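You operate a simulated robot arm through the tools that you are given. There is no shell and no other tool. Be economical: measure what you need, move in short steps, check, and stop when the job is done.

You are at the controls of a simulated robot arm. One attempt, no reset.

JOB
Put the core that says "maple" from the top of the wooden bench on top of the orange roll there and the core labelled "alder" on the top of the drawer cabinet. Fetch the teal brake pad and set it on top of the green roll on the top of the wooden bench. Put the blue stirrer on the shelf under the cable tray. Put the cream stub in the black bucket on the clear side of the core bench. Take the short blue roll and leave it in the clear bag. Put the short grey core on the clear side of the core bench away on the low shelf of the core bench. Take the orange brake pad on the clear side of the core bench and put it away on the top of the drive stand. Do these in any order. Set down upright: short blue roll, short grey core, orange brake pad.

Only the result counts: the job must be done as asked and must still hold three seconds after the hand-in. Knocking over, shifting, dropping, spilling or breaking anything else fails it.

ROBOT AND FRAMES
A 7-joint arm with a two-finger parallel gripper on a trunk, on a base that drives. Base frame: it is fixed to the floor where the robot stands at the start and does not move with it; the origin is under the middle of the robot, x ahead of it, y to its left, z up; the surface under the hand at the start is at about z = 800. Readings come in mm, degrees, newtons and seconds.
With the tool pointing down near the work surface it reaches from about 520 to 960 mm from the robot's upright axis, wherever it stands. Its first joint turns from -166.0 to 166.0 degrees. Places, roughly: black bucket (21x20x24 cm) [-7300, 0, 900]; blue stirrer (5x5x18 cm) [-7300, -200, 900]; clear bag (20x20x10 cm) [-10500, -200, 800]; core [500, 0, 1000]; cream stub (4x4x7 cm) [-7400, -100, 800]; green roll [250, -1500, 750]; low shelf of the core bench [-7300, 0, 400]; orange brake pad [-7250, 750, 750]; orange roll (11x12x10 cm) [800, 200, 800]; shelf under the cable tray (16x36 cm) [-8100, 1500, 960]; short blue roll (10x10x11 cm) [-7500, -700, 500]; short grey core (9x9x11 cm) [-7200, 700, 900]; teal brake pad [500, -250, 750]; top of the drawer cabinet (53x16 cm) [-60, -4000, 940]; top of the drive stand (87x17 cm) [-6740, -7920, 780]. Payload 3.91 kg.
The tool frame sits at the grasp point between the pads (the TCP): z along the fingers, y along the line on which they close. The tips reach 30 mm beyond it. Largest opening 110 mm; finger width 20, thickness 10; the body of the gripper, 48 by 112 mm, starts 55 mm behind the TCP.
Orientation is told as [roll, pitch, yaw] about the base's x, y, z axes, in that order, counted from this pose: with the fingers straight down and closing along the base's y, the tool's x points along the base's -x, its y along +y and its z along -z.

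CONTROLS
- The arm moves only by the tool step_arm. Its argument "steps" is a list of rows, each an object (a shift or turn left out is 0, a gripper value left out holds the last) with "jaw": the gripper command, from -1 (fully open) to 1 (shut), values between in proportion; "travel": the shift along the base's x, y, z in mm, a list of three; "turn": the turn, a rotation vector about the base's x, y, z in degrees, a list of three. In form: [{"jaw": jaw, "travel": [tx, ty, tz], "turn": [wx, wy, wz]}, ...]. A call has 1 to 10 rows; each row shifts and turns the commanded pose from where the row before left it. A row lasts 0.2 s, in which the tool goes at most 50 mm and 8.6 degrees; a call with a longer step from one row to the next is refused whole, and so is a gripper value outside its range. A pose out of reach is approached as far as the arm can. The call stops where the force on the tool passes 40 N (or 10 N more than at its start, if that is more) or the arm is blocked; 0.2 s more then pass. The fingers move at their own pace (about 72 mm/s each) and stop on an object; they squeeze with about 30 N. The grip force told is the motor's: it shows also when the fingers shut on nothing. Time passes only in rows, and 0.2 s behind the last, so rows that do not move let the fingers close. The reply holds the time, the measured pose of the TCP, the force on the tool along the base axes, the opening and the grip force, in the units named above and with some noise, with the torque about the TCP (base axes, N m) and any sound that the robot's microphone picked up, and new pictures: "pictures" is both (left out), scene, wrist or none.
- Cameras (640 x 400 px; columns grow to the right, rows downward): "scene" is now at [251.8, -37.8, 1398.5]; the picture's right is [-0.41, -0.91, 0.00], its down [-0.58, 0.27, -0.77] and it looks along [0.70, -0.32, -0.64] (base axes); focal length 251 px, centre (320, 200). "wrist" rides on the gripper at [72, 17, -103] in the tool frame; the picture's right is [-0.23, 0.97, 0.00], its down [-0.76, -0.18, -0.62] and it looks along [-0.61, -0.14, 0.78] (tool axes); focal length 222 px, centre (320, 200). There is no depth. A picture from a camera that has moved, and an enlarged one, comes with that camera's place and axes in the base frame and with its lens. The place of the scene camera against the robot may be out by one fixed shift of up to 12 mm in any direction.
- lift_body(by): slides the trunk up (or, below 0, down) by that many mm; the arm and the scene camera ride with it, the base frame stays. It gives what a move gives, with no picture.
- roll_base(legs): drives the robot by 1 to 6 legs, each [ahead, left, turn to the left] in mm, mm and degrees, along the robot's own axes; the way and the turn of a leg run together, so that a leg with both is an arc; at most 1500 mm and 180 degrees a leg. The arm and the cameras ride along, it lands a little off, and it stops where it bumps. It gives what a move gives, and a new picture of the scene camera.
- pan_tilt(pan, tilt): turns the head with the scene camera to pan (to the left, within 86 degrees either way) and tilt (down, from -29 to 69), counted from straight ahead of the robot. It gives what a move gives, and a new picture of the scene camera.
- inspect(camera, box): a new picture of the part [left, top, right, bottom] of that camera's present view, enlarged. The clock stands still meanwhile.
- hand_in(): hands the job in; it is judged then, once.

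Work in short steps. Places have to be worked out from the pictures, the camera data and where the tool is seen: move nearer, look again, correct. Check each grasp and each placing, and mend what went wrong. You have 483 turns and 360 pictures in all, those below and enlarged ones among them. Open the gripper and draw the arm clear of the work before you hand the job in, unless the task says otherwise.

The tools are called after "Call:" by a JSON object that holds its "api" and its "payload". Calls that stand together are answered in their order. step_arm: Moves the arm, as the interface text tells. Its arguments: {"type":"object","properties":{"steps":{"type":"array"},"pictures":{"type":"string","enum":["both","scene","wrist","none"]}},"required":["steps"]} The other tools are called the same way: lift_body (by) slides the trunk up or down; roll_base (legs) drives the base; pan_tilt (pan, tilt) turns the head that bears the scene camera; inspect (camera, box) takes an enlarged picture of a part of a camera's view; hand_in () hands the job in.

At the start:

```text
t: 0.0
tool_pos: [495.2, -20.3, 1248.6]
tool_rot: [0.0, 0.0, 0.0]
contact_force: [0.2, -0.2, -0.1]
moment: [0.0, 0.0, 0.01]
grip_width: 109.9
finger_force: 0.0
trunk travel left (down, up): [-600.0, 82.0]
robot x, y, heading: [1.6, -0.4, -0.2]
head pan, tilt: [-24.4, 39.8]
```

scene: 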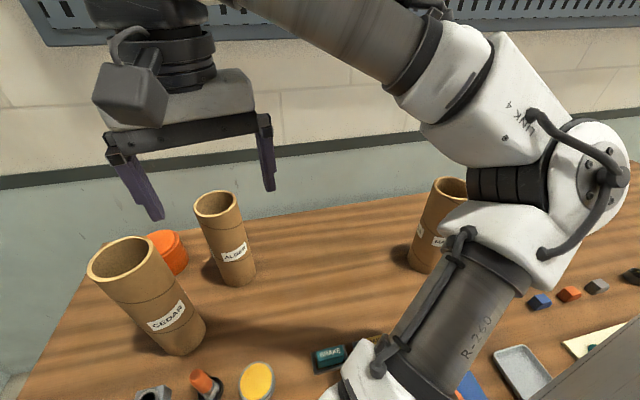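
wrist: 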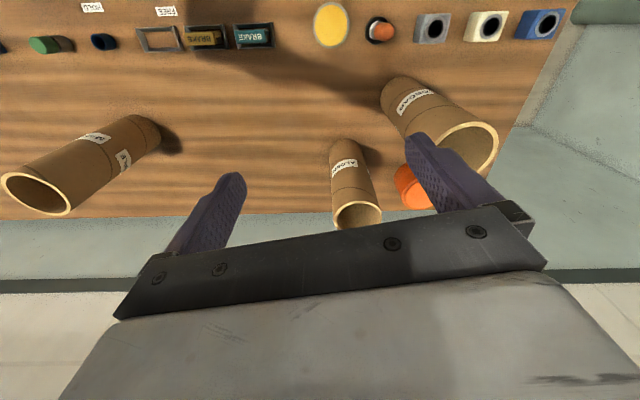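

The first view shows the bench with cores cedar, alder and another (probably maple). I look around with the head to get the rest.

Call:
{"api": "pan_tilt", "payload": {"pan": 0, "tilt": 45}}

Call:
{"api": "pan_tilt", "payload": {"pan": -70, "tilt": 40}}

Call:
{"api": "inspect", "payload": {"camera": "wrist", "box": [0, 0, 640, 240]}}

```text
t: 0.9
tool_pos: [495.9, -19.8, 1248.5]
tool_rot: [0.0, 0.0, 0.0]
contact_force: [-0.1, 0.3, 1.0]
moment: [0.0, 0.01, 0.02]
grip_width: 109.9
finger_force: 0.1
trunk travel left (down, up): [-600.0, 82.0]
robot x, y, heading: [0.0, -0.6, -0.3]
head pan, tilt: [0.0, 45.0]
camera scene: at [255.6, -2.7, 1391.0], right [0.0, -1.0, 0.0], down [-0.71, 0.0, -0.71], along [0.71, 0.0, -0.71], focal length 251 px, centre (320, 200)
```

scene: 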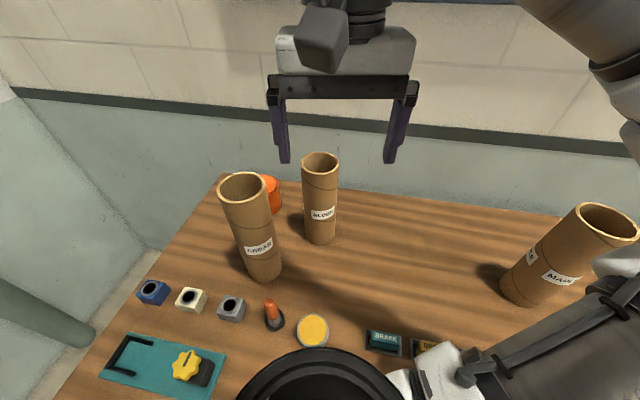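

```text
t: 2.3
tool_pos: [494.9, -20.3, 1249.3]
tool_rot: [0.1, 0.1, 0.1]
contact_force: [0.3, -0.1, 1.1]
moment: [-0.02, -0.03, 0.0]
grip_width: 109.9
finger_force: 0.1
trunk travel left (down, up): [-600.0, 82.0]
robot x, y, heading: [0.1, -1.4, 0.0]
head pan, tilt: [-70.0, 40.0]
camera scene: at [203.4, -82.5, 1398.2], right [-0.94, -0.34, 0.0], down [-0.22, 0.6, -0.77], along [0.26, -0.72, -0.64], focal length 251 px, centre (320, 200)
```

scene: 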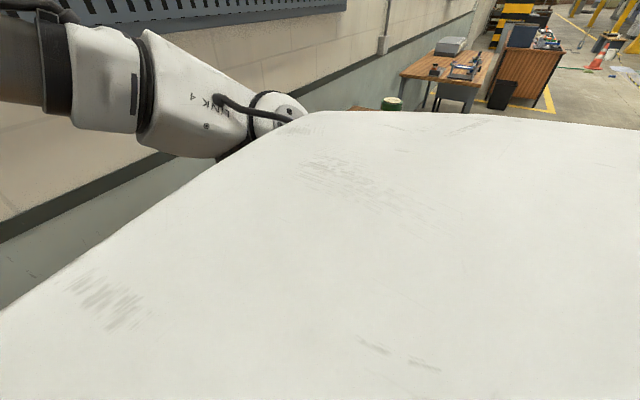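

```text
1.00 times, centred on (320, 120) of wrist (not enlarged: the box is as wide or as high as the picture)
camera zoom: at [422.7, -3.5, 1352.1], right [0.23, 0.97, 0.0], down [0.76, -0.18, 0.62], along [0.61, -0.14, -0.78], focal length 222 px, centre (320, 280)
```

zoom: 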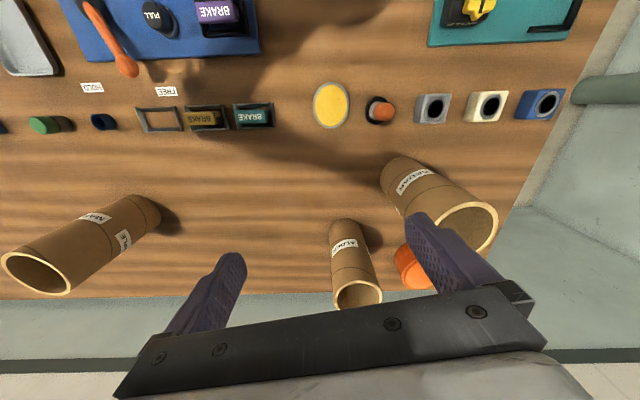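

Bench layout roughly clear. I enlarge the core labels to be sure which is which.

Call:
{"api": "inspect", "payload": {"camera": "wrist", "box": [0, 160, 200, 285]}}

Call:
{"api": "inspect", "payload": {"camera": "wrist", "box": [160, 0, 480, 70]}}

Call:
{"api": "pan_tilt", "payload": {"pan": 0, "tilt": 35}}

```text
3.20 times, centred on (100, 222) of wrist
camera zoom: at [422.7, -3.5, 1352.1], right [0.23, 0.97, 0.0], down [0.76, -0.18, 0.62], along [0.61, -0.14, -0.78], focal length 711 px, centre (1024, 128)
```

zoom: 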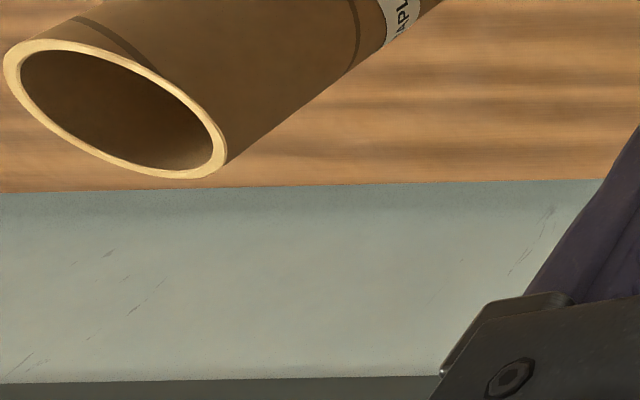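

```text
2.00 times, centred on (320, 35) of wrist
camera zoom: at [422.7, -3.5, 1352.1], right [0.23, 0.97, 0.0], down [0.76, -0.18, 0.62], along [0.61, -0.14, -0.78], focal length 444 px, centre (320, 530)
```

zoom: 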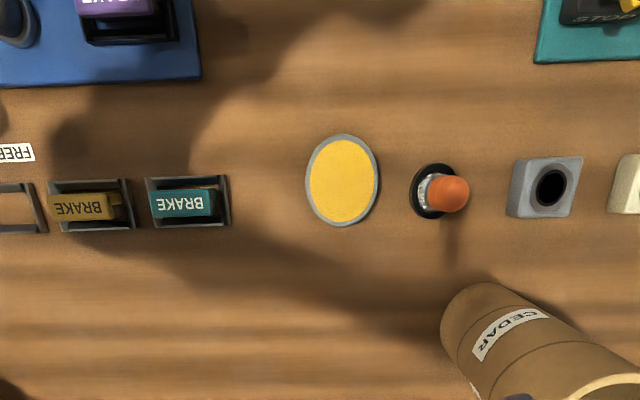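

```text
t: 3.7
tool_pos: [495.5, -20.5, 1248.5]
tool_rot: [0.0, 0.0, 0.0]
contact_force: [0.5, -0.2, 0.1]
moment: [-0.02, 0.01, 0.0]
grip_width: 110.1
finger_force: 0.0
trunk travel left (down, up): [-600.0, 82.0]
robot x, y, heading: [1.1, -3.2, 0.2]
head pan, tilt: [0.0, 35.0]
camera scene: at [262.4, -2.7, 1405.8], right [0.0, -1.0, 0.0], down [-0.57, 0.0, -0.82], along [0.82, 0.0, -0.57], focal length 251 px, centre (320, 200)
```

scene: 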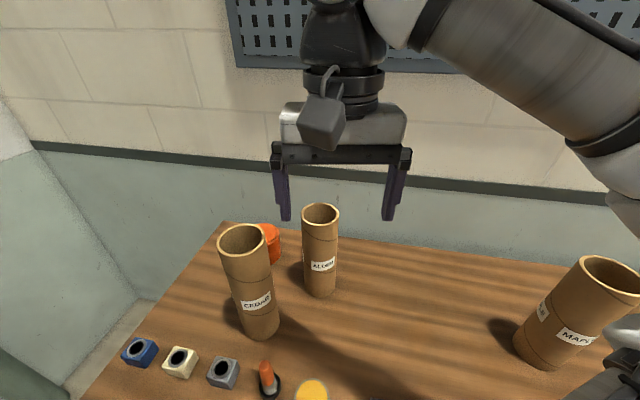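

Two views agree: maple's base at about (533,-490), top z≈1063, bench z≈800. I move the tool over it.

Call:
{"api": "step_arm", "payload": {"steps": [{"jaw": -1, "travel": [4, -47, 0]}, {"travel": [4, -47, 0]}, {"travel": [4, -47, 0]}, {"travel": [4, -47, 0]}, {"travel": [4, -47, 0]}, {"travel": [4, -47, 0]}, {"travel": [4, -47, 0]}, {"travel": [4, -47, 0]}, {"travel": [3, -47, 0]}, {"travel": [3, -47, 0]}]}}

```text
t: 4.3
tool_pos: [520.3, -66.3, 1244.7]
tool_rot: [2.7, 0.3, 11.3]
contact_force: [0.1, -0.1, 0.1]
moment: [0.01, -0.03, -0.01]
grip_width: 110.1
finger_force: 0.0
trunk travel left (down, up): [-600.0, 82.0]
robot x, y, heading: [0.4, 0.8, 0.3]
head pan, tilt: [0.0, 35.0]
stopped in row 3: the arm was blocked; the commanded pose is now the measured one
camera scene: at [262.5, -3.2, 1405.7], right [0.0, -1.0, 0.0], down [-0.57, 0.0, -0.82], along [0.82, 0.0, -0.57], focal length 251 px, centre (320, 200)
camera wrist: at [446.7, -69.2, 1349.2], right [0.03, 1.0, 0.04], down [0.79, -0.05, 0.61], along [0.61, 0.02, -0.79], focal length 222 px, centre (320, 200)
```

scene: 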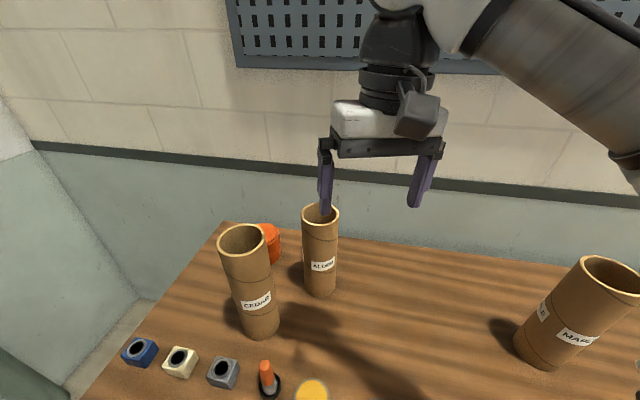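
wrist: 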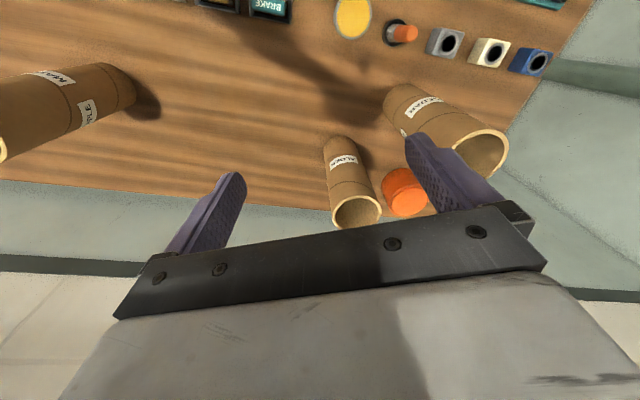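

The arm stalled with yaw drifting — likely joint-related. I restore yaw and see whether it moves freely.

Call:
{"api": "step_arm", "payload": {"steps": [{"turn": [-2.7, 0, -8]}, {"turn": [0, 0, -3.3]}, {"travel": [0, 0, 30]}], "pictures": "none"}}

Call:
{"api": "pan_tilt", "payload": {"pan": -50, "tilt": 20}}

```text
t: 5.2
tool_pos: [526.6, -76.3, 1260.9]
tool_rot: [7.2, 1.6, 3.0]
contact_force: [-0.6, -0.1, -1.0]
moment: [0.0, -0.02, -0.01]
grip_width: 109.7
finger_force: 0.1
trunk travel left (down, up): [-600.0, 82.0]
robot x, y, heading: [0.2, 1.3, 0.1]
head pan, tilt: [0.0, 35.0]
```

```text
t: 6.3
tool_pos: [523.8, -83.3, 1258.7]
tool_rot: [7.7, 1.7, 1.9]
contact_force: [-0.5, -0.5, -0.4]
moment: [0.02, 0.04, -0.01]
grip_width: 110.0
finger_force: 0.1
trunk travel left (down, up): [-600.0, 82.0]
robot x, y, heading: [-2.5, 1.7, 0.2]
head pan, tilt: [-50.0, 20.0]
camera scene: at [234.3, -73.9, 1429.6], right [-0.77, -0.64, 0.0], down [-0.22, 0.26, -0.94], along [0.6, -0.72, -0.34], focal length 251 px, centre (320, 200)
```

scene: 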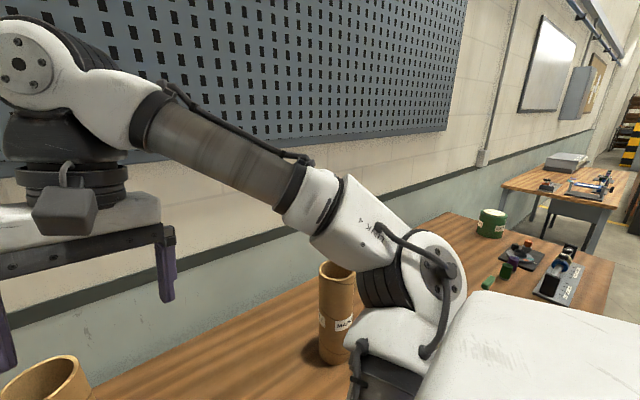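

The elbow sits beside the robot's shoulder (about (300,-430,1200)), so the arm probably blocks on itself. I back off to the relaxed pose and will turn the base instead so maple is straight ahead.

Call:
{"api": "step_arm", "payload": {"steps": [{"travel": [-10, 20, 0]}, {"travel": [-10, 20, 0]}, {"travel": [0, 15, -10]}, {}], "pictures": "none"}}

Call:
{"api": "roll_base", "payload": {"legs": [[0, 0, -20]]}}

```text
t: 6.7
tool_pos: [520.9, -76.4, 1260.3]
tool_rot: [7.9, 1.8, 1.5]
contact_force: [-0.1, 0.0, 0.2]
moment: [-0.02, -0.03, 0.0]
grip_width: 109.8
finger_force: 0.1
trunk travel left (down, up): [-600.0, 82.0]
robot x, y, heading: [-0.6, -2.2, 0.0]
head pan, tilt: [-50.0, 20.0]
stopped in row 1: the arm was blocked; the commanded pose is now the measured one
```

```text
t: 8.2
tool_pos: [459.8, -253.4, 1259.6]
tool_rot: [8.0, 1.9, -18.8]
contact_force: [-0.3, 0.4, 0.2]
moment: [0.0, 0.0, -0.03]
grip_width: 109.7
finger_force: 0.2
trunk travel left (down, up): [-600.0, 82.0]
robot x, y, heading: [-0.4, 3.4, -20.2]
head pan, tilt: [-50.0, 20.0]
camera scene: at [195.1, -149.3, 1429.6], right [-0.94, -0.34, 0.0], down [-0.12, 0.32, -0.94], along [0.32, -0.88, -0.34], focal length 251 px, centre (320, 200)
```

scene: 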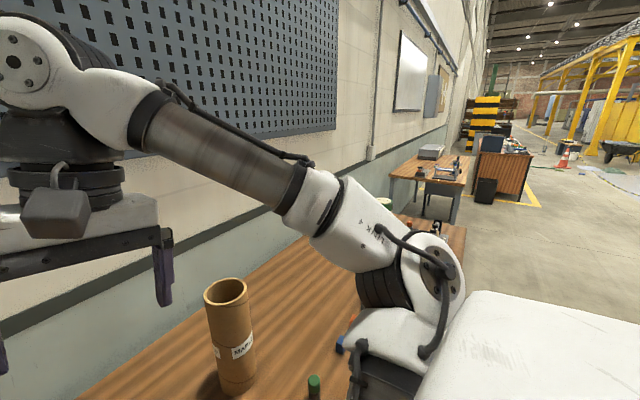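

Base turning works and clears maple. I turn further so maple is ahead, then free the arm by extending.

Call:
{"api": "roll_base", "payload": {"legs": [[0, 0, -20]]}}

Call:
{"api": "step_arm", "payload": {"steps": [{"travel": [30, -26, 0]}, {}], "pictures": "wrist"}}

```text
t: 9.2
tool_pos: [430.5, -294.7, 1258.5]
tool_rot: [8.1, 1.8, -24.4]
contact_force: [0.1, -0.1, -0.6]
moment: [0.01, 0.03, -0.02]
grip_width: 110.0
finger_force: 0.0
trunk travel left (down, up): [-600.0, 82.0]
robot x, y, heading: [-4.9, 4.5, -25.8]
head pan, tilt: [-50.0, 20.0]
stopped in leg 1: the robot was blocked; the commanded pose is now the measured one
camera scene: at [175.9, -163.9, 1429.8], right [-0.97, -0.24, 0.0], down [-0.08, 0.33, -0.94], along [0.23, -0.91, -0.34], focal length 251 px, centre (320, 200)
```

scene: 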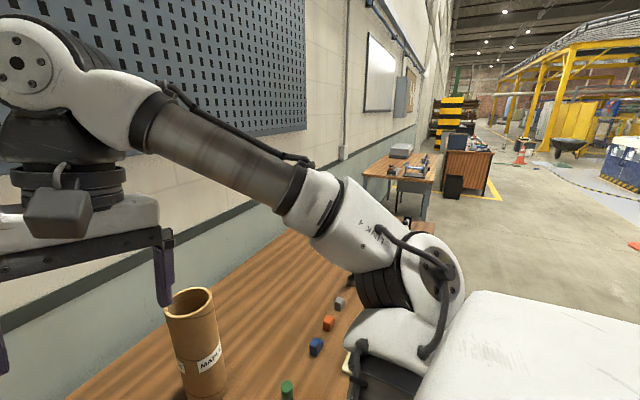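

```text
t: 9.8
tool_pos: [460.8, -323.8, 1259.9]
tool_rot: [8.2, 1.9, -24.5]
contact_force: [0.0, -0.5, 0.8]
moment: [0.0, -0.01, -0.04]
grip_width: 110.1
finger_force: 0.2
trunk travel left (down, up): [-600.0, 82.0]
robot x, y, heading: [-3.7, 4.3, -26.0]
head pan, tilt: [-50.0, 20.0]
camera wrist: at [397.7, -292.9, 1366.5], right [0.61, 0.78, 0.13], down [0.6, -0.56, 0.57], along [0.52, -0.27, -0.81], focal length 222 px, centre (320, 200)
```

wrist: 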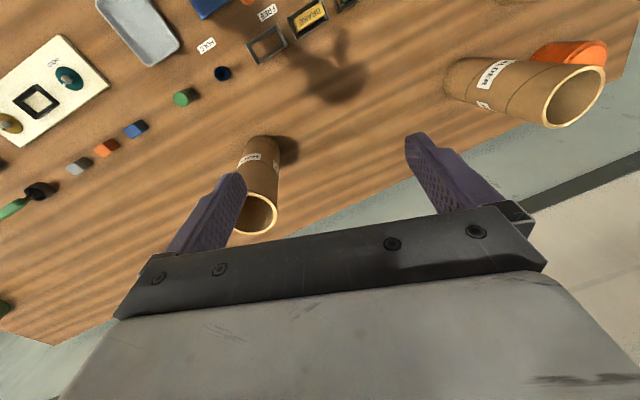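

Extending works. I level the tool (roll back to 0) and carry on outward toward maple.

Call:
{"api": "step_arm", "payload": {"steps": [{"travel": [10, -20, 0], "turn": [-7.2, 3.4, 0]}, {"travel": [15, -36, 0]}, {"travel": [15, -36, 0]}, {"travel": [15, -37, 0]}, {"travel": [15, -35, 0]}, {}]}}

```text
t: 11.2
tool_pos: [531.8, -484.4, 1248.4]
tool_rot: [0.1, 1.8, -24.8]
contact_force: [0.0, 0.4, 0.2]
moment: [0.0, -0.02, 0.01]
grip_width: 109.9
finger_force: 0.1
out of reach, approached as far as the arm can: row 3, 4, 5
trunk travel left (down, up): [-600.0, 82.0]
robot x, y, heading: [-1.6, 0.7, -25.8]
head pan, tilt: [-50.0, 20.0]
camera scene: at [175.9, -164.2, 1429.7], right [-0.97, -0.24, 0.0], down [-0.08, 0.33, -0.94], along [0.23, -0.91, -0.34], focal length 251 px, centre (320, 200)
camera wrist: at [474.8, -441.5, 1353.9], right [0.61, 0.79, -0.01], down [0.63, -0.49, 0.6], along [0.47, -0.37, -0.8], focal length 222 px, centre (320, 200)
```

scene: 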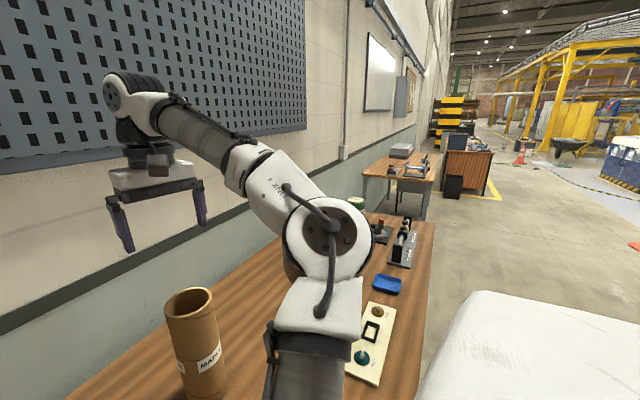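
wrist: 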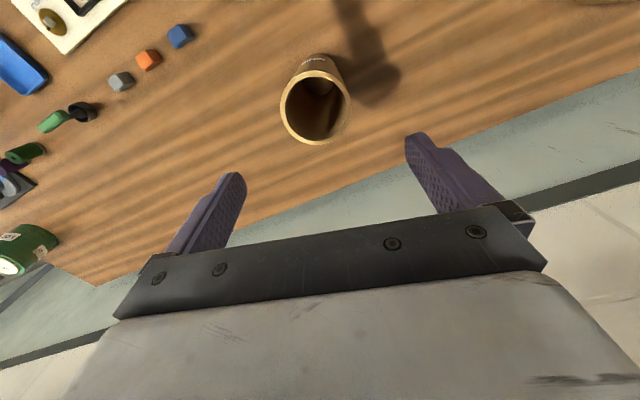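

Maple's rim: centre ≈(527,-493), diameter ≈86 mm, z≈1063. I descend partway and recheck alignment.

Call:
{"api": "step_arm", "payload": {"steps": [{"travel": [0, 0, -40], "turn": [0, -1.8, 0]}, {"travel": [0, 0, -40]}, {"travel": [0, 0, -30]}, {}], "pictures": "wrist"}}

```text
t: 12.2
tool_pos: [528.9, -480.8, 1138.0]
tool_rot: [0.9, 0.4, -24.7]
contact_force: [0.2, -0.8, 0.6]
moment: [-0.01, 0.01, 0.02]
grip_width: 109.9
finger_force: 0.0
trunk travel left (down, up): [-600.0, 82.0]
robot x, y, heading: [-4.1, -3.2, -25.9]
head pan, tilt: [-50.0, 20.0]
camera wrist: at [469.6, -437.1, 1241.6], right [0.61, 0.79, 0.01], down [0.62, -0.49, 0.62], along [0.49, -0.37, -0.79], focal length 222 px, centre (320, 200)
```

wrist: 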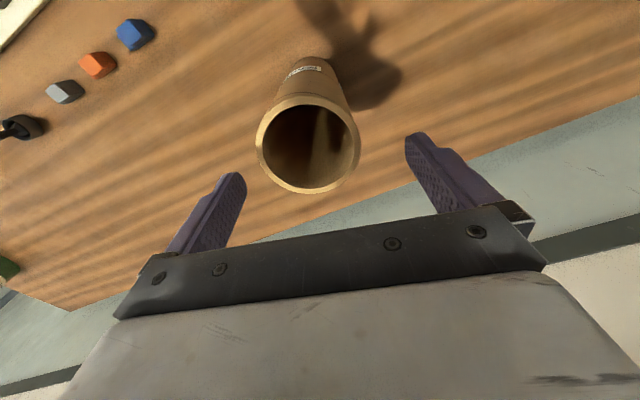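

Rim centre ≈(526,-491). Shift (-3,-10) and descend to z≈1037, then close.

Call:
{"api": "step_arm", "payload": {"steps": [{"travel": [-3, -10, 0]}, {"travel": [0, 0, -35]}, {"travel": [0, 0, -35]}, {"travel": [0, 0, -32]}, {}], "pictures": "wrist"}}

```text
t: 13.4
tool_pos: [526.8, -492.0, 1031.1]
tool_rot: [0.9, 0.4, -24.7]
contact_force: [0.5, -0.6, -0.1]
moment: [-0.02, 0.0, 0.03]
grip_width: 110.2
finger_force: 0.1
trunk travel left (down, up): [-600.0, 82.0]
robot x, y, heading: [-3.8, 1.0, -25.9]
head pan, tilt: [-50.0, 20.0]
camera wrist: at [467.7, -448.0, 1135.5], right [0.61, 0.79, 0.01], down [0.62, -0.49, 0.62], along [0.49, -0.37, -0.79], focal length 222 px, centre (320, 200)
```

wrist: 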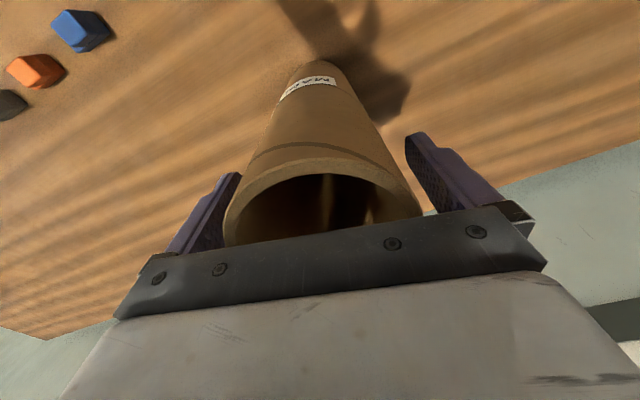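

The core lies between the fingers. I close and lift a little.

Call:
{"api": "step_arm", "payload": {"steps": [{"jaw": 1}, {"jaw": 1}, {}, {"travel": [0, 0, 20]}, {"travel": [0, 0, 40]}, {"travel": [0, 0, 40]}, {}], "pictures": "wrist"}}

```text
t: 15.0
tool_pos: [525.7, -492.1, 1130.7]
tool_rot: [1.1, 0.4, -24.7]
contact_force: [0.8, -0.3, -2.6]
moment: [0.0, 0.05, -0.01]
grip_width: 85.6
finger_force: 29.8
trunk travel left (down, up): [-600.0, 82.0]
robot x, y, heading: [-3.4, 6.5, -25.9]
head pan, tilt: [-50.0, 20.0]
camera wrist: at [466.1, -448.3, 1234.5], right [0.61, 0.79, 0.01], down [0.62, -0.49, 0.61], along [0.49, -0.37, -0.79], focal length 222 px, centre (320, 200)
```

wrist: 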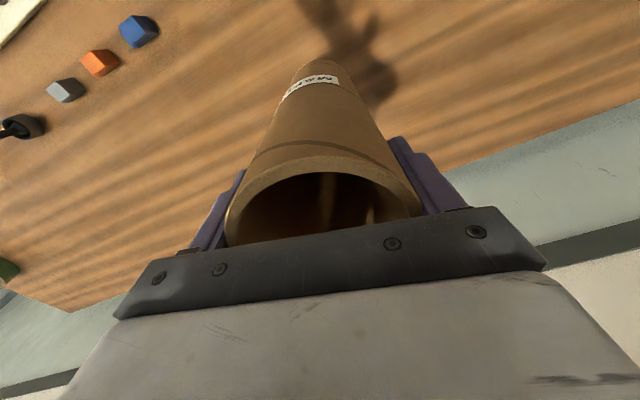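

Maple is firmly held, but the route to the orange roll is hemmed in by alder. I set maple back in its place and move alder first.

Call:
{"api": "step_arm", "payload": {"steps": [{"travel": [0, 0, -40]}, {"travel": [0, 0, -40]}, {"travel": [0, 0, -19]}, {}, {"jaw": -1}, {"jaw": -1}, {"travel": [0, 0, 40]}, {"travel": [0, 0, 40]}, {"travel": [0, 0, 40]}, {}], "pictures": "wrist"}}

```text
t: 17.2
tool_pos: [528.9, -492.5, 1153.6]
tool_rot: [1.0, 0.4, -24.6]
contact_force: [1.0, 0.9, 0.7]
moment: [-0.03, 0.04, -0.01]
grip_width: 110.0
finger_force: 0.0
trunk travel left (down, up): [-600.0, 82.0]
robot x, y, heading: [-5.6, 2.4, -25.9]
head pan, tilt: [-50.0, 20.0]
camera wrist: at [468.9, -449.2, 1257.3], right [0.61, 0.79, 0.01], down [0.62, -0.49, 0.61], along [0.49, -0.37, -0.79], focal length 222 px, centre (320, 200)
```

wrist: 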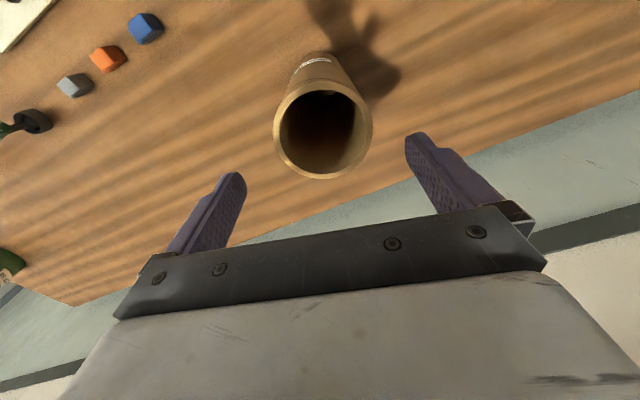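

Maple is back upright. Raise the trunk, turn the base back, so the tool comes near alder.

Call:
{"api": "lift_body", "payload": {"by": 80}}

Call:
{"api": "roll_base", "payload": {"legs": [[0, 0, 25.8]]}}

Call:
{"api": "pan_tilt", "payload": {"pan": 0, "tilt": 40}}

```text
t: 18.4
tool_pos: [529.4, -492.2, 1233.5]
tool_rot: [0.9, 0.4, -24.7]
contact_force: [0.2, 0.3, -0.2]
moment: [-0.02, 0.0, 0.0]
grip_width: 110.0
finger_force: 0.0
trunk travel left (down, up): [-680.0, 2.0]
robot x, y, heading: [-3.4, 1.3, -25.8]
head pan, tilt: [-50.0, 20.0]
```

```text
t: 20.1
tool_pos: [692.0, -209.6, 1233.6]
tool_rot: [0.9, 0.5, 1.3]
contact_force: [-0.8, 0.9, -0.6]
moment: [-0.05, -0.06, 0.01]
grip_width: 110.0
finger_force: 0.0
trunk travel left (down, up): [-680.0, 2.0]
robot x, y, heading: [-3.0, 4.8, 0.1]
head pan, tilt: [-50.0, 20.0]
camera scene: at [230.7, -70.6, 1509.6], right [-0.76, -0.64, 0.0], down [-0.22, 0.26, -0.94], along [0.61, -0.72, -0.34], focal length 251 px, centre (320, 200)
```

scene: 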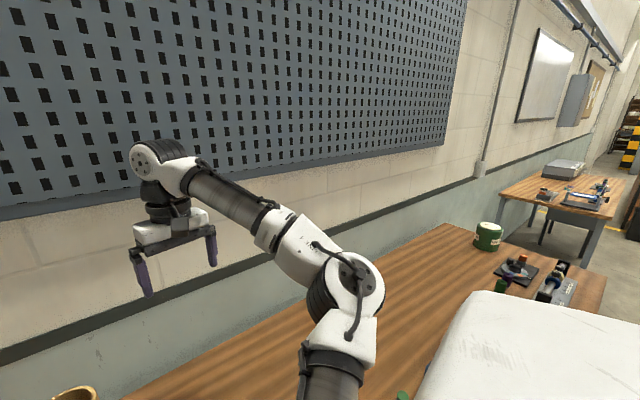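

```text
t: 21.3
tool_pos: [690.8, -209.5, 1233.2]
tool_rot: [0.9, 0.4, 1.3]
contact_force: [-0.2, 0.1, 0.1]
moment: [0.01, 0.01, -0.01]
grip_width: 110.0
finger_force: 0.0
trunk travel left (down, up): [-680.0, 2.0]
robot x, y, heading: [-4.0, 2.2, 0.1]
head pan, tilt: [0.0, 40.0]
camera scene: at [255.6, 0.4, 1478.2], right [0.0, -1.0, 0.0], down [-0.64, 0.0, -0.77], along [0.77, 0.0, -0.64], focal length 251 px, centre (320, 200)
```

scene: 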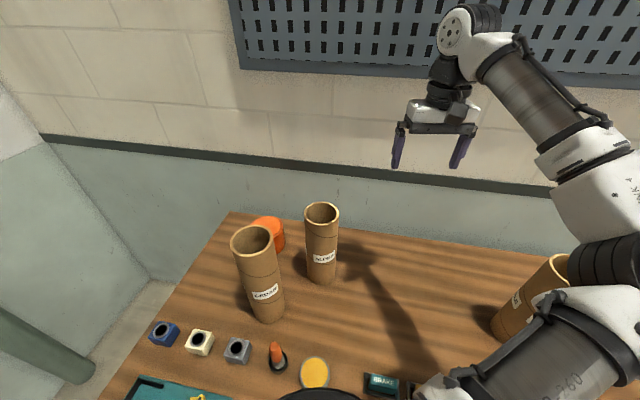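

Maple still stands. I move the tool left toward alder, about (698,-5).

Call:
{"api": "step_arm", "payload": {"steps": [{"travel": [0, 40, 0]}, {"travel": [0, 40, 0]}, {"travel": [0, 40, 0]}, {"travel": [0, 40, 0]}, {"travel": [0, 40, 0]}, {}], "pictures": "wrist"}}

```text
t: 22.7
tool_pos: [691.8, -10.4, 1233.2]
tool_rot: [1.1, 0.4, 1.2]
contact_force: [0.2, 0.3, 0.5]
moment: [-0.02, -0.03, 0.01]
grip_width: 110.0
finger_force: 0.1
trunk travel left (down, up): [-680.0, 2.0]
robot x, y, heading: [-5.8, 2.1, -0.1]
head pan, tilt: [0.0, 40.0]
camera wrist: at [618.3, 3.3, 1336.8], right [0.21, 0.98, 0.01], down [0.77, -0.17, 0.62], along [0.6, -0.11, -0.79], focal length 222 px, centre (320, 200)
```

wrist: 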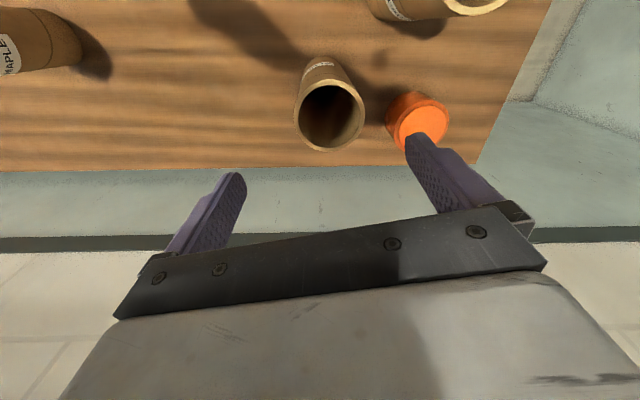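

Alder's rim centre ≈(702,3). I align and descend partway.

Call:
{"api": "step_arm", "payload": {"steps": [{"travel": [10, 13, -30]}, {"travel": [0, 0, -40]}, {"travel": [0, 0, -30]}, {}], "pictures": "wrist"}}

```text
t: 23.7
tool_pos: [699.9, 2.9, 1131.6]
tool_rot: [0.9, 0.3, 1.3]
contact_force: [-0.1, -0.4, -0.5]
moment: [0.03, 0.03, 0.01]
grip_width: 110.1
finger_force: 0.1
trunk travel left (down, up): [-680.0, 2.0]
robot x, y, heading: [-4.7, 3.8, 0.2]
head pan, tilt: [0.0, 40.0]
camera wrist: at [626.1, 16.6, 1235.7], right [0.21, 0.98, 0.01], down [0.77, -0.17, 0.62], along [0.6, -0.12, -0.79], focal length 222 px, centre (320, 200)
```

wrist: 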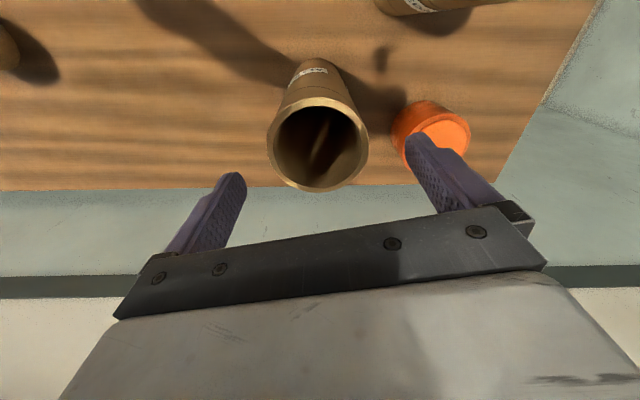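

Aligned within a couple of mm. Descend and grip.

Call:
{"api": "step_arm", "payload": {"steps": [{"travel": [0, -2, -35]}, {"travel": [0, 0, -35]}, {"travel": [0, 0, -27]}, {}, {"jaw": 1}, {}, {}, {"travel": [0, 0, 20]}, {"travel": [0, 0, 40]}, {"travel": [0, 0, 40]}], "pictures": "wrist"}}

```text
t: 25.9
tool_pos: [701.4, 2.8, 1134.3]
tool_rot: [0.8, 0.4, 1.3]
contact_force: [-0.2, 0.3, -3.7]
moment: [-0.01, 0.05, 0.01]
grip_width: 84.0
finger_force: 30.6
trunk travel left (down, up): [-680.0, 2.0]
robot x, y, heading: [-2.9, 3.2, 0.4]
head pan, tilt: [0.0, 40.0]
camera wrist: at [628.7, 16.4, 1238.2], right [0.2, 0.98, 0.01], down [0.77, -0.17, 0.62], along [0.6, -0.11, -0.79], focal length 222 px, centre (320, 200)
```

wrist: 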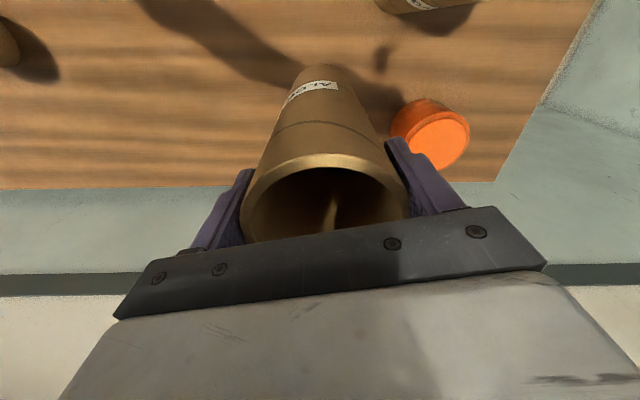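

Alder held (bottom now at z≈900). I raise a bit more, back the base off and look toward the drawer cabinet.

Call:
{"api": "step_arm", "payload": {"steps": [{"travel": [0, 0, 40]}, {"travel": [-20, 0, 30]}], "pictures": "none"}}

Call:
{"api": "roll_base", "payload": {"legs": [[-600, 0, 0]]}}

Call:
{"api": "pan_tilt", "payload": {"pan": -60, "tilt": 10}}

```text
t: 26.5
tool_pos: [679.6, 2.4, 1206.1]
tool_rot: [1.0, 0.5, 1.3]
contact_force: [0.1, -1.2, -3.1]
moment: [0.0, 0.03, 0.0]
grip_width: 84.0
finger_force: 29.9
trunk travel left (down, up): [-680.0, 2.0]
robot x, y, heading: [-4.7, 1.3, 0.3]
head pan, tilt: [0.0, 40.0]
```

```text
t: 29.9
tool_pos: [80.3, 3.8, 1205.4]
tool_rot: [0.9, 0.3, 1.9]
contact_force: [-0.8, 0.3, -3.0]
moment: [-0.02, 0.02, 0.01]
grip_width: 83.8
finger_force: 29.7
trunk travel left (down, up): [-680.0, 2.0]
robot x, y, heading: [-602.6, -0.5, 0.8]
head pan, tilt: [0.0, 40.0]
camera scene: at [-344.6, -1.3, 1478.2], right [0.01, -1.0, 0.0], down [-0.64, -0.01, -0.77], along [0.77, 0.01, -0.64], focal length 251 px, centre (320, 200)
```

scene: 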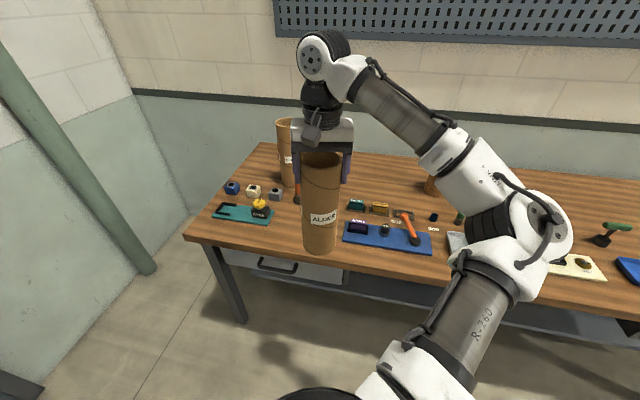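

```text
t: 31.2
tool_pos: [81.1, 4.9, 1203.4]
tool_rot: [0.9, 0.4, 1.9]
contact_force: [-1.2, -0.2, -3.4]
moment: [0.0, 0.06, -0.01]
grip_width: 84.2
finger_force: 29.8
trunk travel left (down, up): [-680.0, 2.0]
robot x, y, heading: [-605.0, -1.5, 0.6]
head pan, tilt: [-60.0, 10.0]
camera scene: at [-381.6, -82.3, 1525.8], right [-0.86, -0.51, 0.0], down [-0.09, 0.15, -0.98], along [0.5, -0.85, -0.17], focal length 251 px, centre (320, 200)
```

scene: 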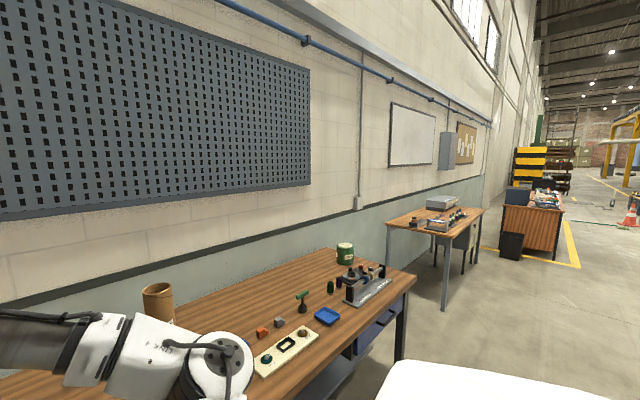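

The grey box on the second table projects at the cabinet's stated place. I enlarge it.

Call:
{"api": "inspect", "payload": {"camera": "scene", "box": [370, 150, 580, 300]}}

```text
2.67 times, centred on (475, 225) of scene
camera zoom: at [-381.6, -82.3, 1525.8], right [-0.86, -0.51, 0.0], down [-0.09, 0.15, -0.98], along [0.5, -0.85, -0.17], focal length 669 px, centre (-93, 133)
```

zoom: 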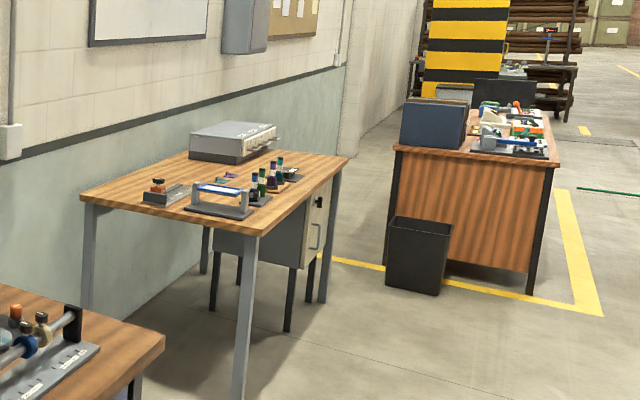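

I drive sideways along the aisle toward the second table, then look again.

Call:
{"api": "roll_base", "payload": {"legs": [[-250, 0, 0], [0, -1500, 0], [0, -1300, 0]]}}

Call:
{"api": "pan_tilt", "payload": {"pan": -40, "tilt": 25}}

```text
t: 54.0
tool_pos: [-189.5, -2812.0, 1203.0]
tool_rot: [0.9, 0.4, -2.2]
contact_force: [0.0, 0.3, -2.9]
moment: [-0.03, 0.05, 0.01]
grip_width: 83.6
finger_force: 30.5
trunk travel left (down, up): [-680.0, 2.0]
robot x, y, heading: [-874.0, -2770.7, -3.6]
head pan, tilt: [-60.0, 10.0]
camera scene: at [-656.9, -2865.3, 1525.8], right [-0.89, -0.45, 0.0], down [-0.08, 0.16, -0.98], along [0.44, -0.88, -0.17], focal length 251 px, centre (320, 200)
```

scene: 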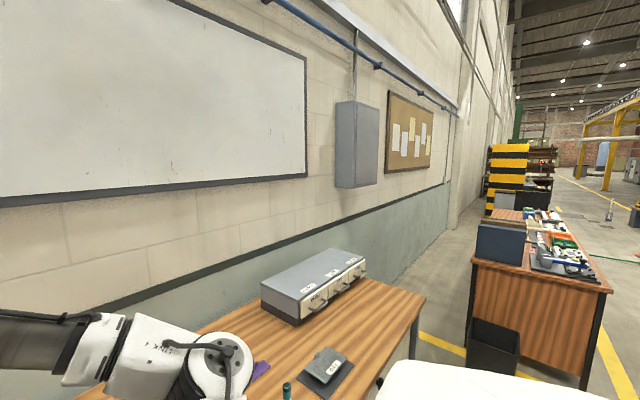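

```text
t: 54.9
tool_pos: [-189.3, -2811.1, 1203.5]
tool_rot: [0.8, 0.3, -2.1]
contact_force: [0.0, -0.2, -3.6]
moment: [-0.03, 0.01, 0.04]
grip_width: 84.1
finger_force: 30.9
trunk travel left (down, up): [-680.0, 2.0]
robot x, y, heading: [-872.1, -2771.5, -3.6]
head pan, tilt: [-40.0, 25.0]
camera scene: at [-631.7, -2845.4, 1501.5], right [-0.69, -0.73, 0.0], down [-0.31, 0.29, -0.91], along [0.66, -0.62, -0.42], focal length 251 px, centre (320, 200)
```

scene: 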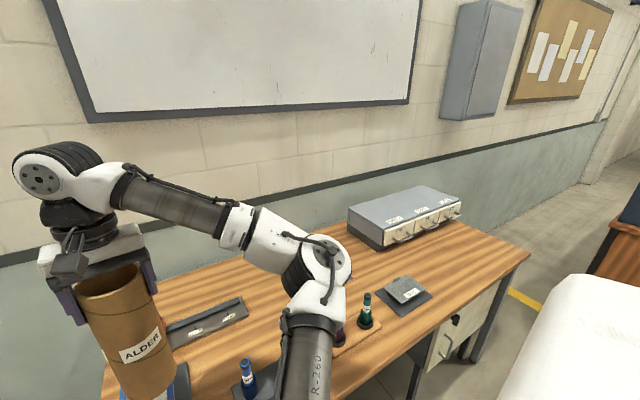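

It's a long cabinet along the table's length, top centre ≈(-80,-3990). I raise the core for clearance, then drive across to face it.

Call:
{"api": "step_arm", "payload": {"steps": [{"travel": [0, 0, 25]}, {"travel": [0, 0, 20]}], "pictures": "none"}}

Call:
{"api": "roll_base", "payload": {"legs": [[0, 0, 3.6], [0, -1180, 0]]}}

Call:
{"api": "pan_tilt", "payload": {"pan": 0, "tilt": 35}}

```text
t: 55.5
tool_pos: [-188.6, -2812.5, 1247.7]
tool_rot: [0.9, 0.3, -2.2]
contact_force: [0.4, 0.0, -2.8]
moment: [-0.01, 0.0, 0.01]
grip_width: 83.6
finger_force: 30.3
trunk travel left (down, up): [-680.0, 2.0]
robot x, y, heading: [-876.1, -2766.8, -3.2]
head pan, tilt: [-40.0, 25.0]
```

```text
t: 65.4
tool_pos: [-204.9, -3989.6, 1248.1]
tool_rot: [0.9, 0.5, -0.6]
contact_force: [-0.3, -0.4, -2.6]
moment: [0.01, 0.05, 0.0]
grip_width: 83.3
finger_force: 29.8
trunk travel left (down, up): [-680.0, 2.0]
robot x, y, heading: [-893.1, -3966.0, -1.9]
head pan, tilt: [-40.0, 25.0]
camera scene: at [-646.8, -4034.4, 1501.5], right [-0.67, -0.75, 0.0], down [-0.32, 0.28, -0.91], along [0.68, -0.6, -0.42], focal length 251 px, centre (320, 200)
```

scene: 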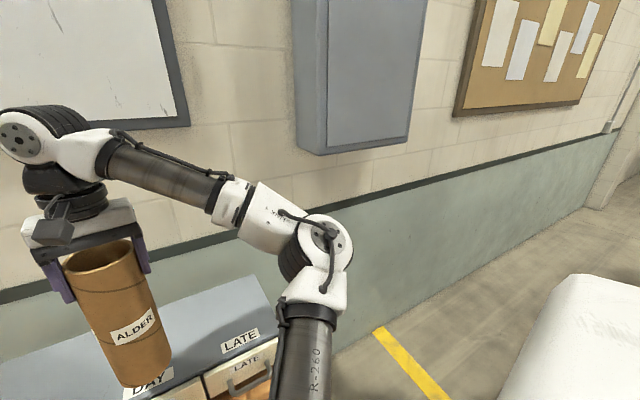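

```text
t: 66.5
tool_pos: [-204.3, -3988.6, 1246.9]
tool_rot: [0.9, 0.5, -0.7]
contact_force: [-1.4, 0.6, -2.9]
moment: [-0.04, 0.03, -0.02]
grip_width: 84.0
finger_force: 30.0
trunk travel left (down, up): [-680.0, 2.0]
robot x, y, heading: [-891.6, -3964.6, -1.8]
head pan, tilt: [0.0, 35.0]
camera scene: at [-627.5, -3975.8, 1485.7], right [-0.03, -1.0, 0.0], down [-0.57, 0.02, -0.82], along [0.82, -0.03, -0.57], focal length 251 px, centre (320, 200)
```

scene: 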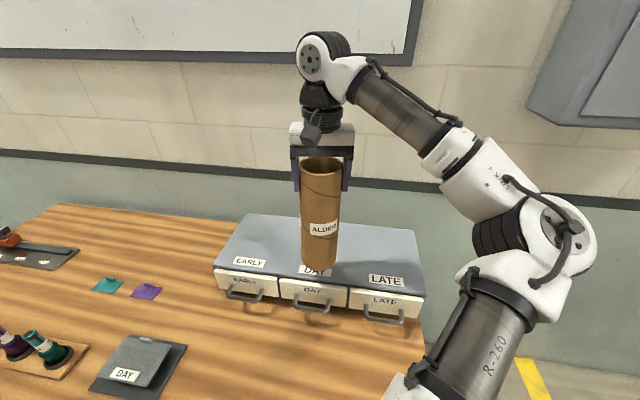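

Cabinet top centre ≈(-92,-3998), z≈940. I move the core over it and lower until touch.

Call:
{"api": "step_arm", "payload": {"steps": [{"travel": [35, -3, -15]}, {"travel": [40, -3, -15]}, {"travel": [37, 0, -10]}, {}], "pictures": "scene"}}

```text
t: 67.5
tool_pos: [-95.3, -3994.3, 1208.2]
tool_rot: [0.9, 0.4, -0.6]
contact_force: [0.4, 0.9, -3.2]
moment: [0.0, 0.02, 0.0]
grip_width: 83.7
finger_force: 30.4
trunk travel left (down, up): [-680.0, 2.0]
robot x, y, heading: [-888.8, -3964.0, -1.8]
head pan, tilt: [0.0, 35.0]
camera scene: at [-628.1, -3975.9, 1485.8], right [-0.03, -1.0, 0.0], down [-0.57, 0.02, -0.82], along [0.82, -0.03, -0.57], focal length 251 px, centre (320, 200)
```

scene: 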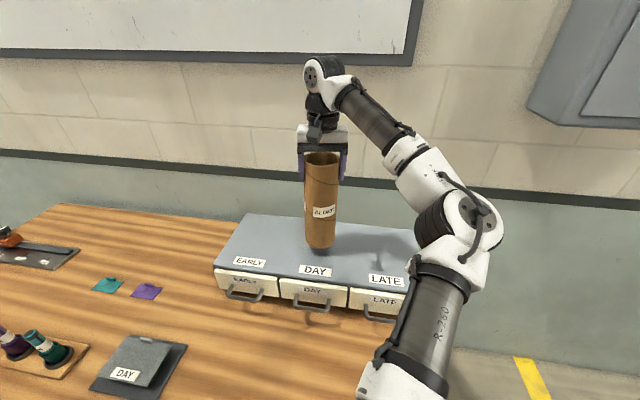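

Position looks central. Lower in small steps until the force changes.

Call:
{"api": "step_arm", "payload": {"steps": [{"travel": [0, 0, -10]}, {"travel": [0, 0, -8]}, {"travel": [0, 0, -6]}, {"travel": [0, 0, -5]}, {}], "pictures": "none"}}

```text
t: 68.7
tool_pos: [-93.8, -3994.0, 1177.8]
tool_rot: [1.0, 0.4, -0.6]
contact_force: [0.1, -0.7, -2.4]
moment: [-0.02, 0.03, 0.02]
grip_width: 83.6
finger_force: 30.1
trunk travel left (down, up): [-680.0, 2.0]
robot x, y, heading: [-890.7, -3964.4, -1.8]
head pan, tilt: [0.0, 35.0]
```

Call:
{"api": "step_arm", "payload": {"steps": [{"travel": [0, 0, -4]}, {"travel": [0, 0, -4]}, {}], "pictures": "scene"}}

```text
t: 69.5
tool_pos: [-95.9, -3995.0, 1173.1]
tool_rot: [1.0, 0.1, -0.6]
contact_force: [2.5, 1.4, 22.0]
moment: [-0.72, -0.68, -0.08]
grip_width: 83.4
finger_force: 30.0
trunk travel left (down, up): [-680.0, 2.0]
robot x, y, heading: [-891.4, -3965.8, -1.7]
head pan, tilt: [0.0, 35.0]
camera scene: at [-629.7, -3975.4, 1486.5], right [-0.03, -1.0, 0.0], down [-0.57, 0.02, -0.82], along [0.82, -0.03, -0.57], focal length 251 px, centre (320, 200)
```

scene: 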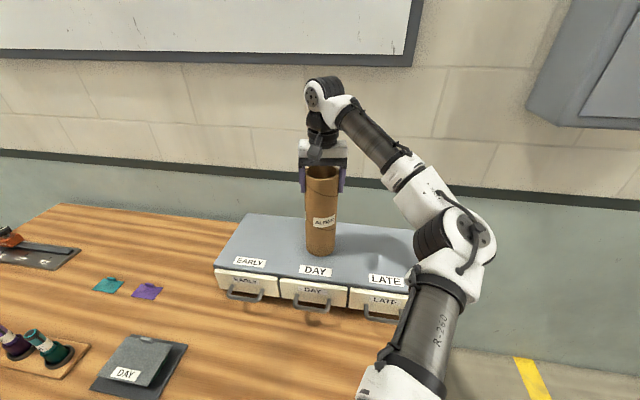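

Contact (22 N). I back up 2 mm, release and rise.

Call:
{"api": "step_arm", "payload": {"steps": [{"travel": [0, 0, 2]}, {"jaw": -1}, {"jaw": -1}, {}, {"travel": [0, 0, 25]}, {"travel": [0, 0, 25]}, {"travel": [-30, 0, 15]}, {"travel": [-40, 0, 0]}, {}], "pictures": "scene"}}

```text
t: 71.5
tool_pos: [-163.6, -3994.1, 1236.7]
tool_rot: [0.8, 0.4, -0.6]
contact_force: [0.3, 0.2, -0.1]
moment: [-0.02, 0.02, 0.01]
grip_width: 109.9
finger_force: 0.0
trunk travel left (down, up): [-680.0, 2.0]
robot x, y, heading: [-893.3, -3967.2, -1.7]
head pan, tilt: [0.0, 35.0]
camera scene: at [-627.3, -3975.5, 1485.7], right [-0.03, -1.0, 0.0], down [-0.57, 0.02, -0.82], along [0.82, -0.03, -0.57], focal length 251 px, centre (320, 200)
```

scene: 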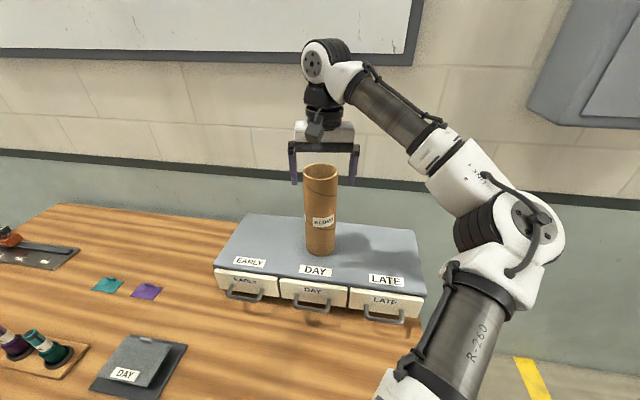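

Alder stands on the cabinet. I drive back to the bench for maple: to about (-890,-400) first.

Call:
{"api": "step_arm", "payload": {"steps": [{"travel": [-40, 0, 0]}, {"travel": [-40, 0, 0]}, {}], "pictures": "none"}}

Call:
{"api": "roll_base", "payload": {"legs": [[0, 0, 1.7], [0, 1500, 0], [0, 1500, 0], [0, 560, 0]]}}

```text
t: 72.3
tool_pos: [-244.4, -3995.6, 1238.6]
tool_rot: [1.0, 0.4, -0.5]
contact_force: [-0.4, -0.9, 0.0]
moment: [-0.01, -0.02, -0.01]
grip_width: 109.8
finger_force: 0.0
trunk travel left (down, up): [-680.0, 2.0]
robot x, y, heading: [-890.7, -3972.6, -1.7]
head pan, tilt: [0.0, 35.0]
```

```text
t: 100.4
tool_pos: [-325.6, -372.3, 1238.5]
tool_rot: [0.8, 0.4, 3.2]
contact_force: [0.2, 0.1, -0.5]
moment: [0.02, 0.02, -0.01]
grip_width: 110.1
finger_force: 0.1
trunk travel left (down, up): [-680.0, 2.0]
robot x, y, heading: [-972.8, -383.6, 2.1]
head pan, tilt: [0.0, 35.0]
camera scene: at [-708.8, -378.3, 1485.8], right [0.04, -1.0, 0.0], down [-0.57, -0.02, -0.82], along [0.82, 0.03, -0.57], focal length 251 px, centre (320, 200)
```

scene: 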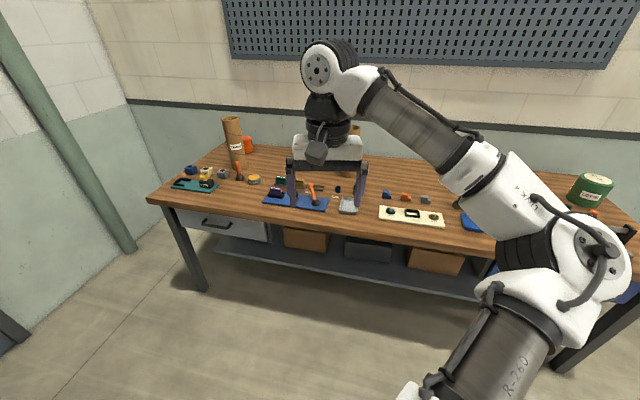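

Good overview of the bench. Drive up to it so that maple is about 690 mm ahead.

Call:
{"api": "roll_base", "payload": {"legs": [[0, 0, -2.1], [820, 0, 0], [0, -70, 0]]}}

Call:
{"api": "step_arm", "payload": {"steps": [{}], "pictures": "wrist"}}

```text
t: 106.0
tool_pos: [499.1, -439.1, 1239.0]
tool_rot: [1.0, 0.4, 2.5]
contact_force: [0.3, -0.6, 0.5]
moment: [0.01, -0.01, 0.01]
grip_width: 109.8
finger_force: 0.0
trunk travel left (down, up): [-680.0, 2.0]
robot x, y, heading: [-142.7, -441.9, 1.0]
head pan, tilt: [0.0, 35.0]
camera scene: at [116.1, -440.6, 1485.8], right [0.02, -1.0, 0.0], down [-0.57, -0.01, -0.82], along [0.82, 0.02, -0.57], focal length 251 px, centre (320, 200)
```

scene: 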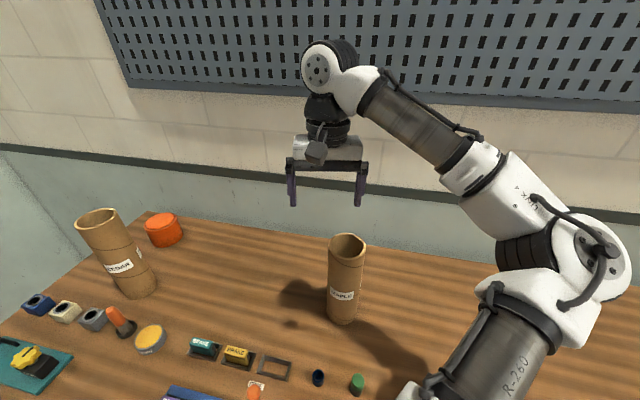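

```text
t: 106.4
tool_pos: [500.2, -438.5, 1238.4]
tool_rot: [0.9, 0.4, 2.5]
contact_force: [-0.1, -0.2, -0.8]
moment: [-0.04, -0.01, -0.01]
grip_width: 110.1
finger_force: 0.0
trunk travel left (down, up): [-680.0, 2.0]
robot x, y, heading: [-145.8, -442.0, 1.4]
head pan, tilt: [0.0, 35.0]
camera wrist: at [427.0, -427.1, 1343.3], right [0.19, 0.98, 0.01], down [0.77, -0.15, 0.61], along [0.61, -0.1, -0.79], focal length 222 px, centre (320, 200)
```

wrist: 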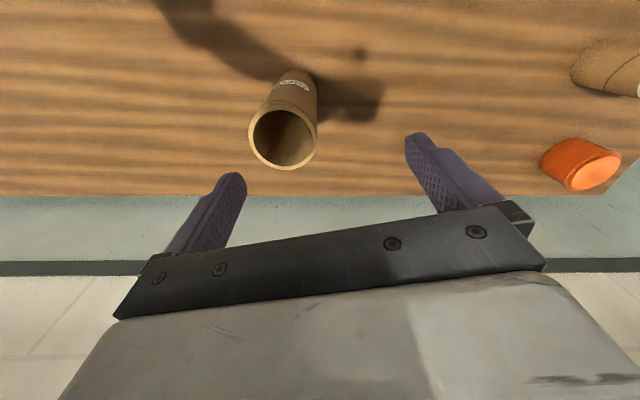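

Maple rim ≈(531,-489). Move over it and half descend.

Call:
{"api": "step_arm", "payload": {"steps": [{"travel": [16, -26, -20]}, {"travel": [15, -25, -30]}, {"travel": [0, 0, -40]}, {"travel": [0, 0, -10]}, {}], "pictures": "wrist"}}

```text
t: 107.6
tool_pos: [531.0, -487.7, 1138.1]
tool_rot: [0.9, 0.4, 2.5]
contact_force: [0.3, -0.6, 0.5]
moment: [-0.01, 0.02, -0.02]
grip_width: 110.1
finger_force: 0.0
trunk travel left (down, up): [-680.0, 2.0]
robot x, y, heading: [-145.5, -441.3, 1.2]
head pan, tilt: [0.0, 35.0]
camera wrist: at [457.7, -475.5, 1242.7], right [0.19, 0.98, 0.01], down [0.77, -0.15, 0.62], along [0.61, -0.1, -0.79], focal length 222 px, centre (320, 200)
```

wrist: 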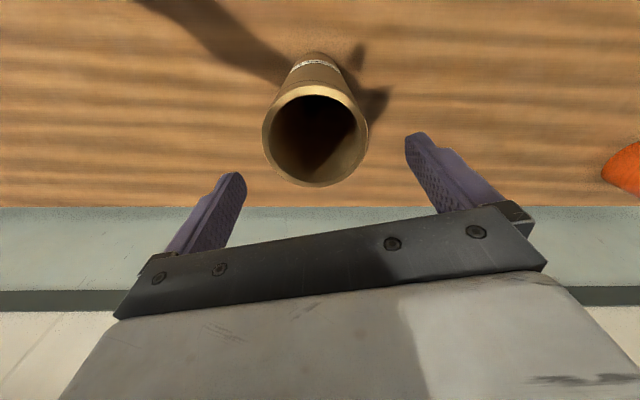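

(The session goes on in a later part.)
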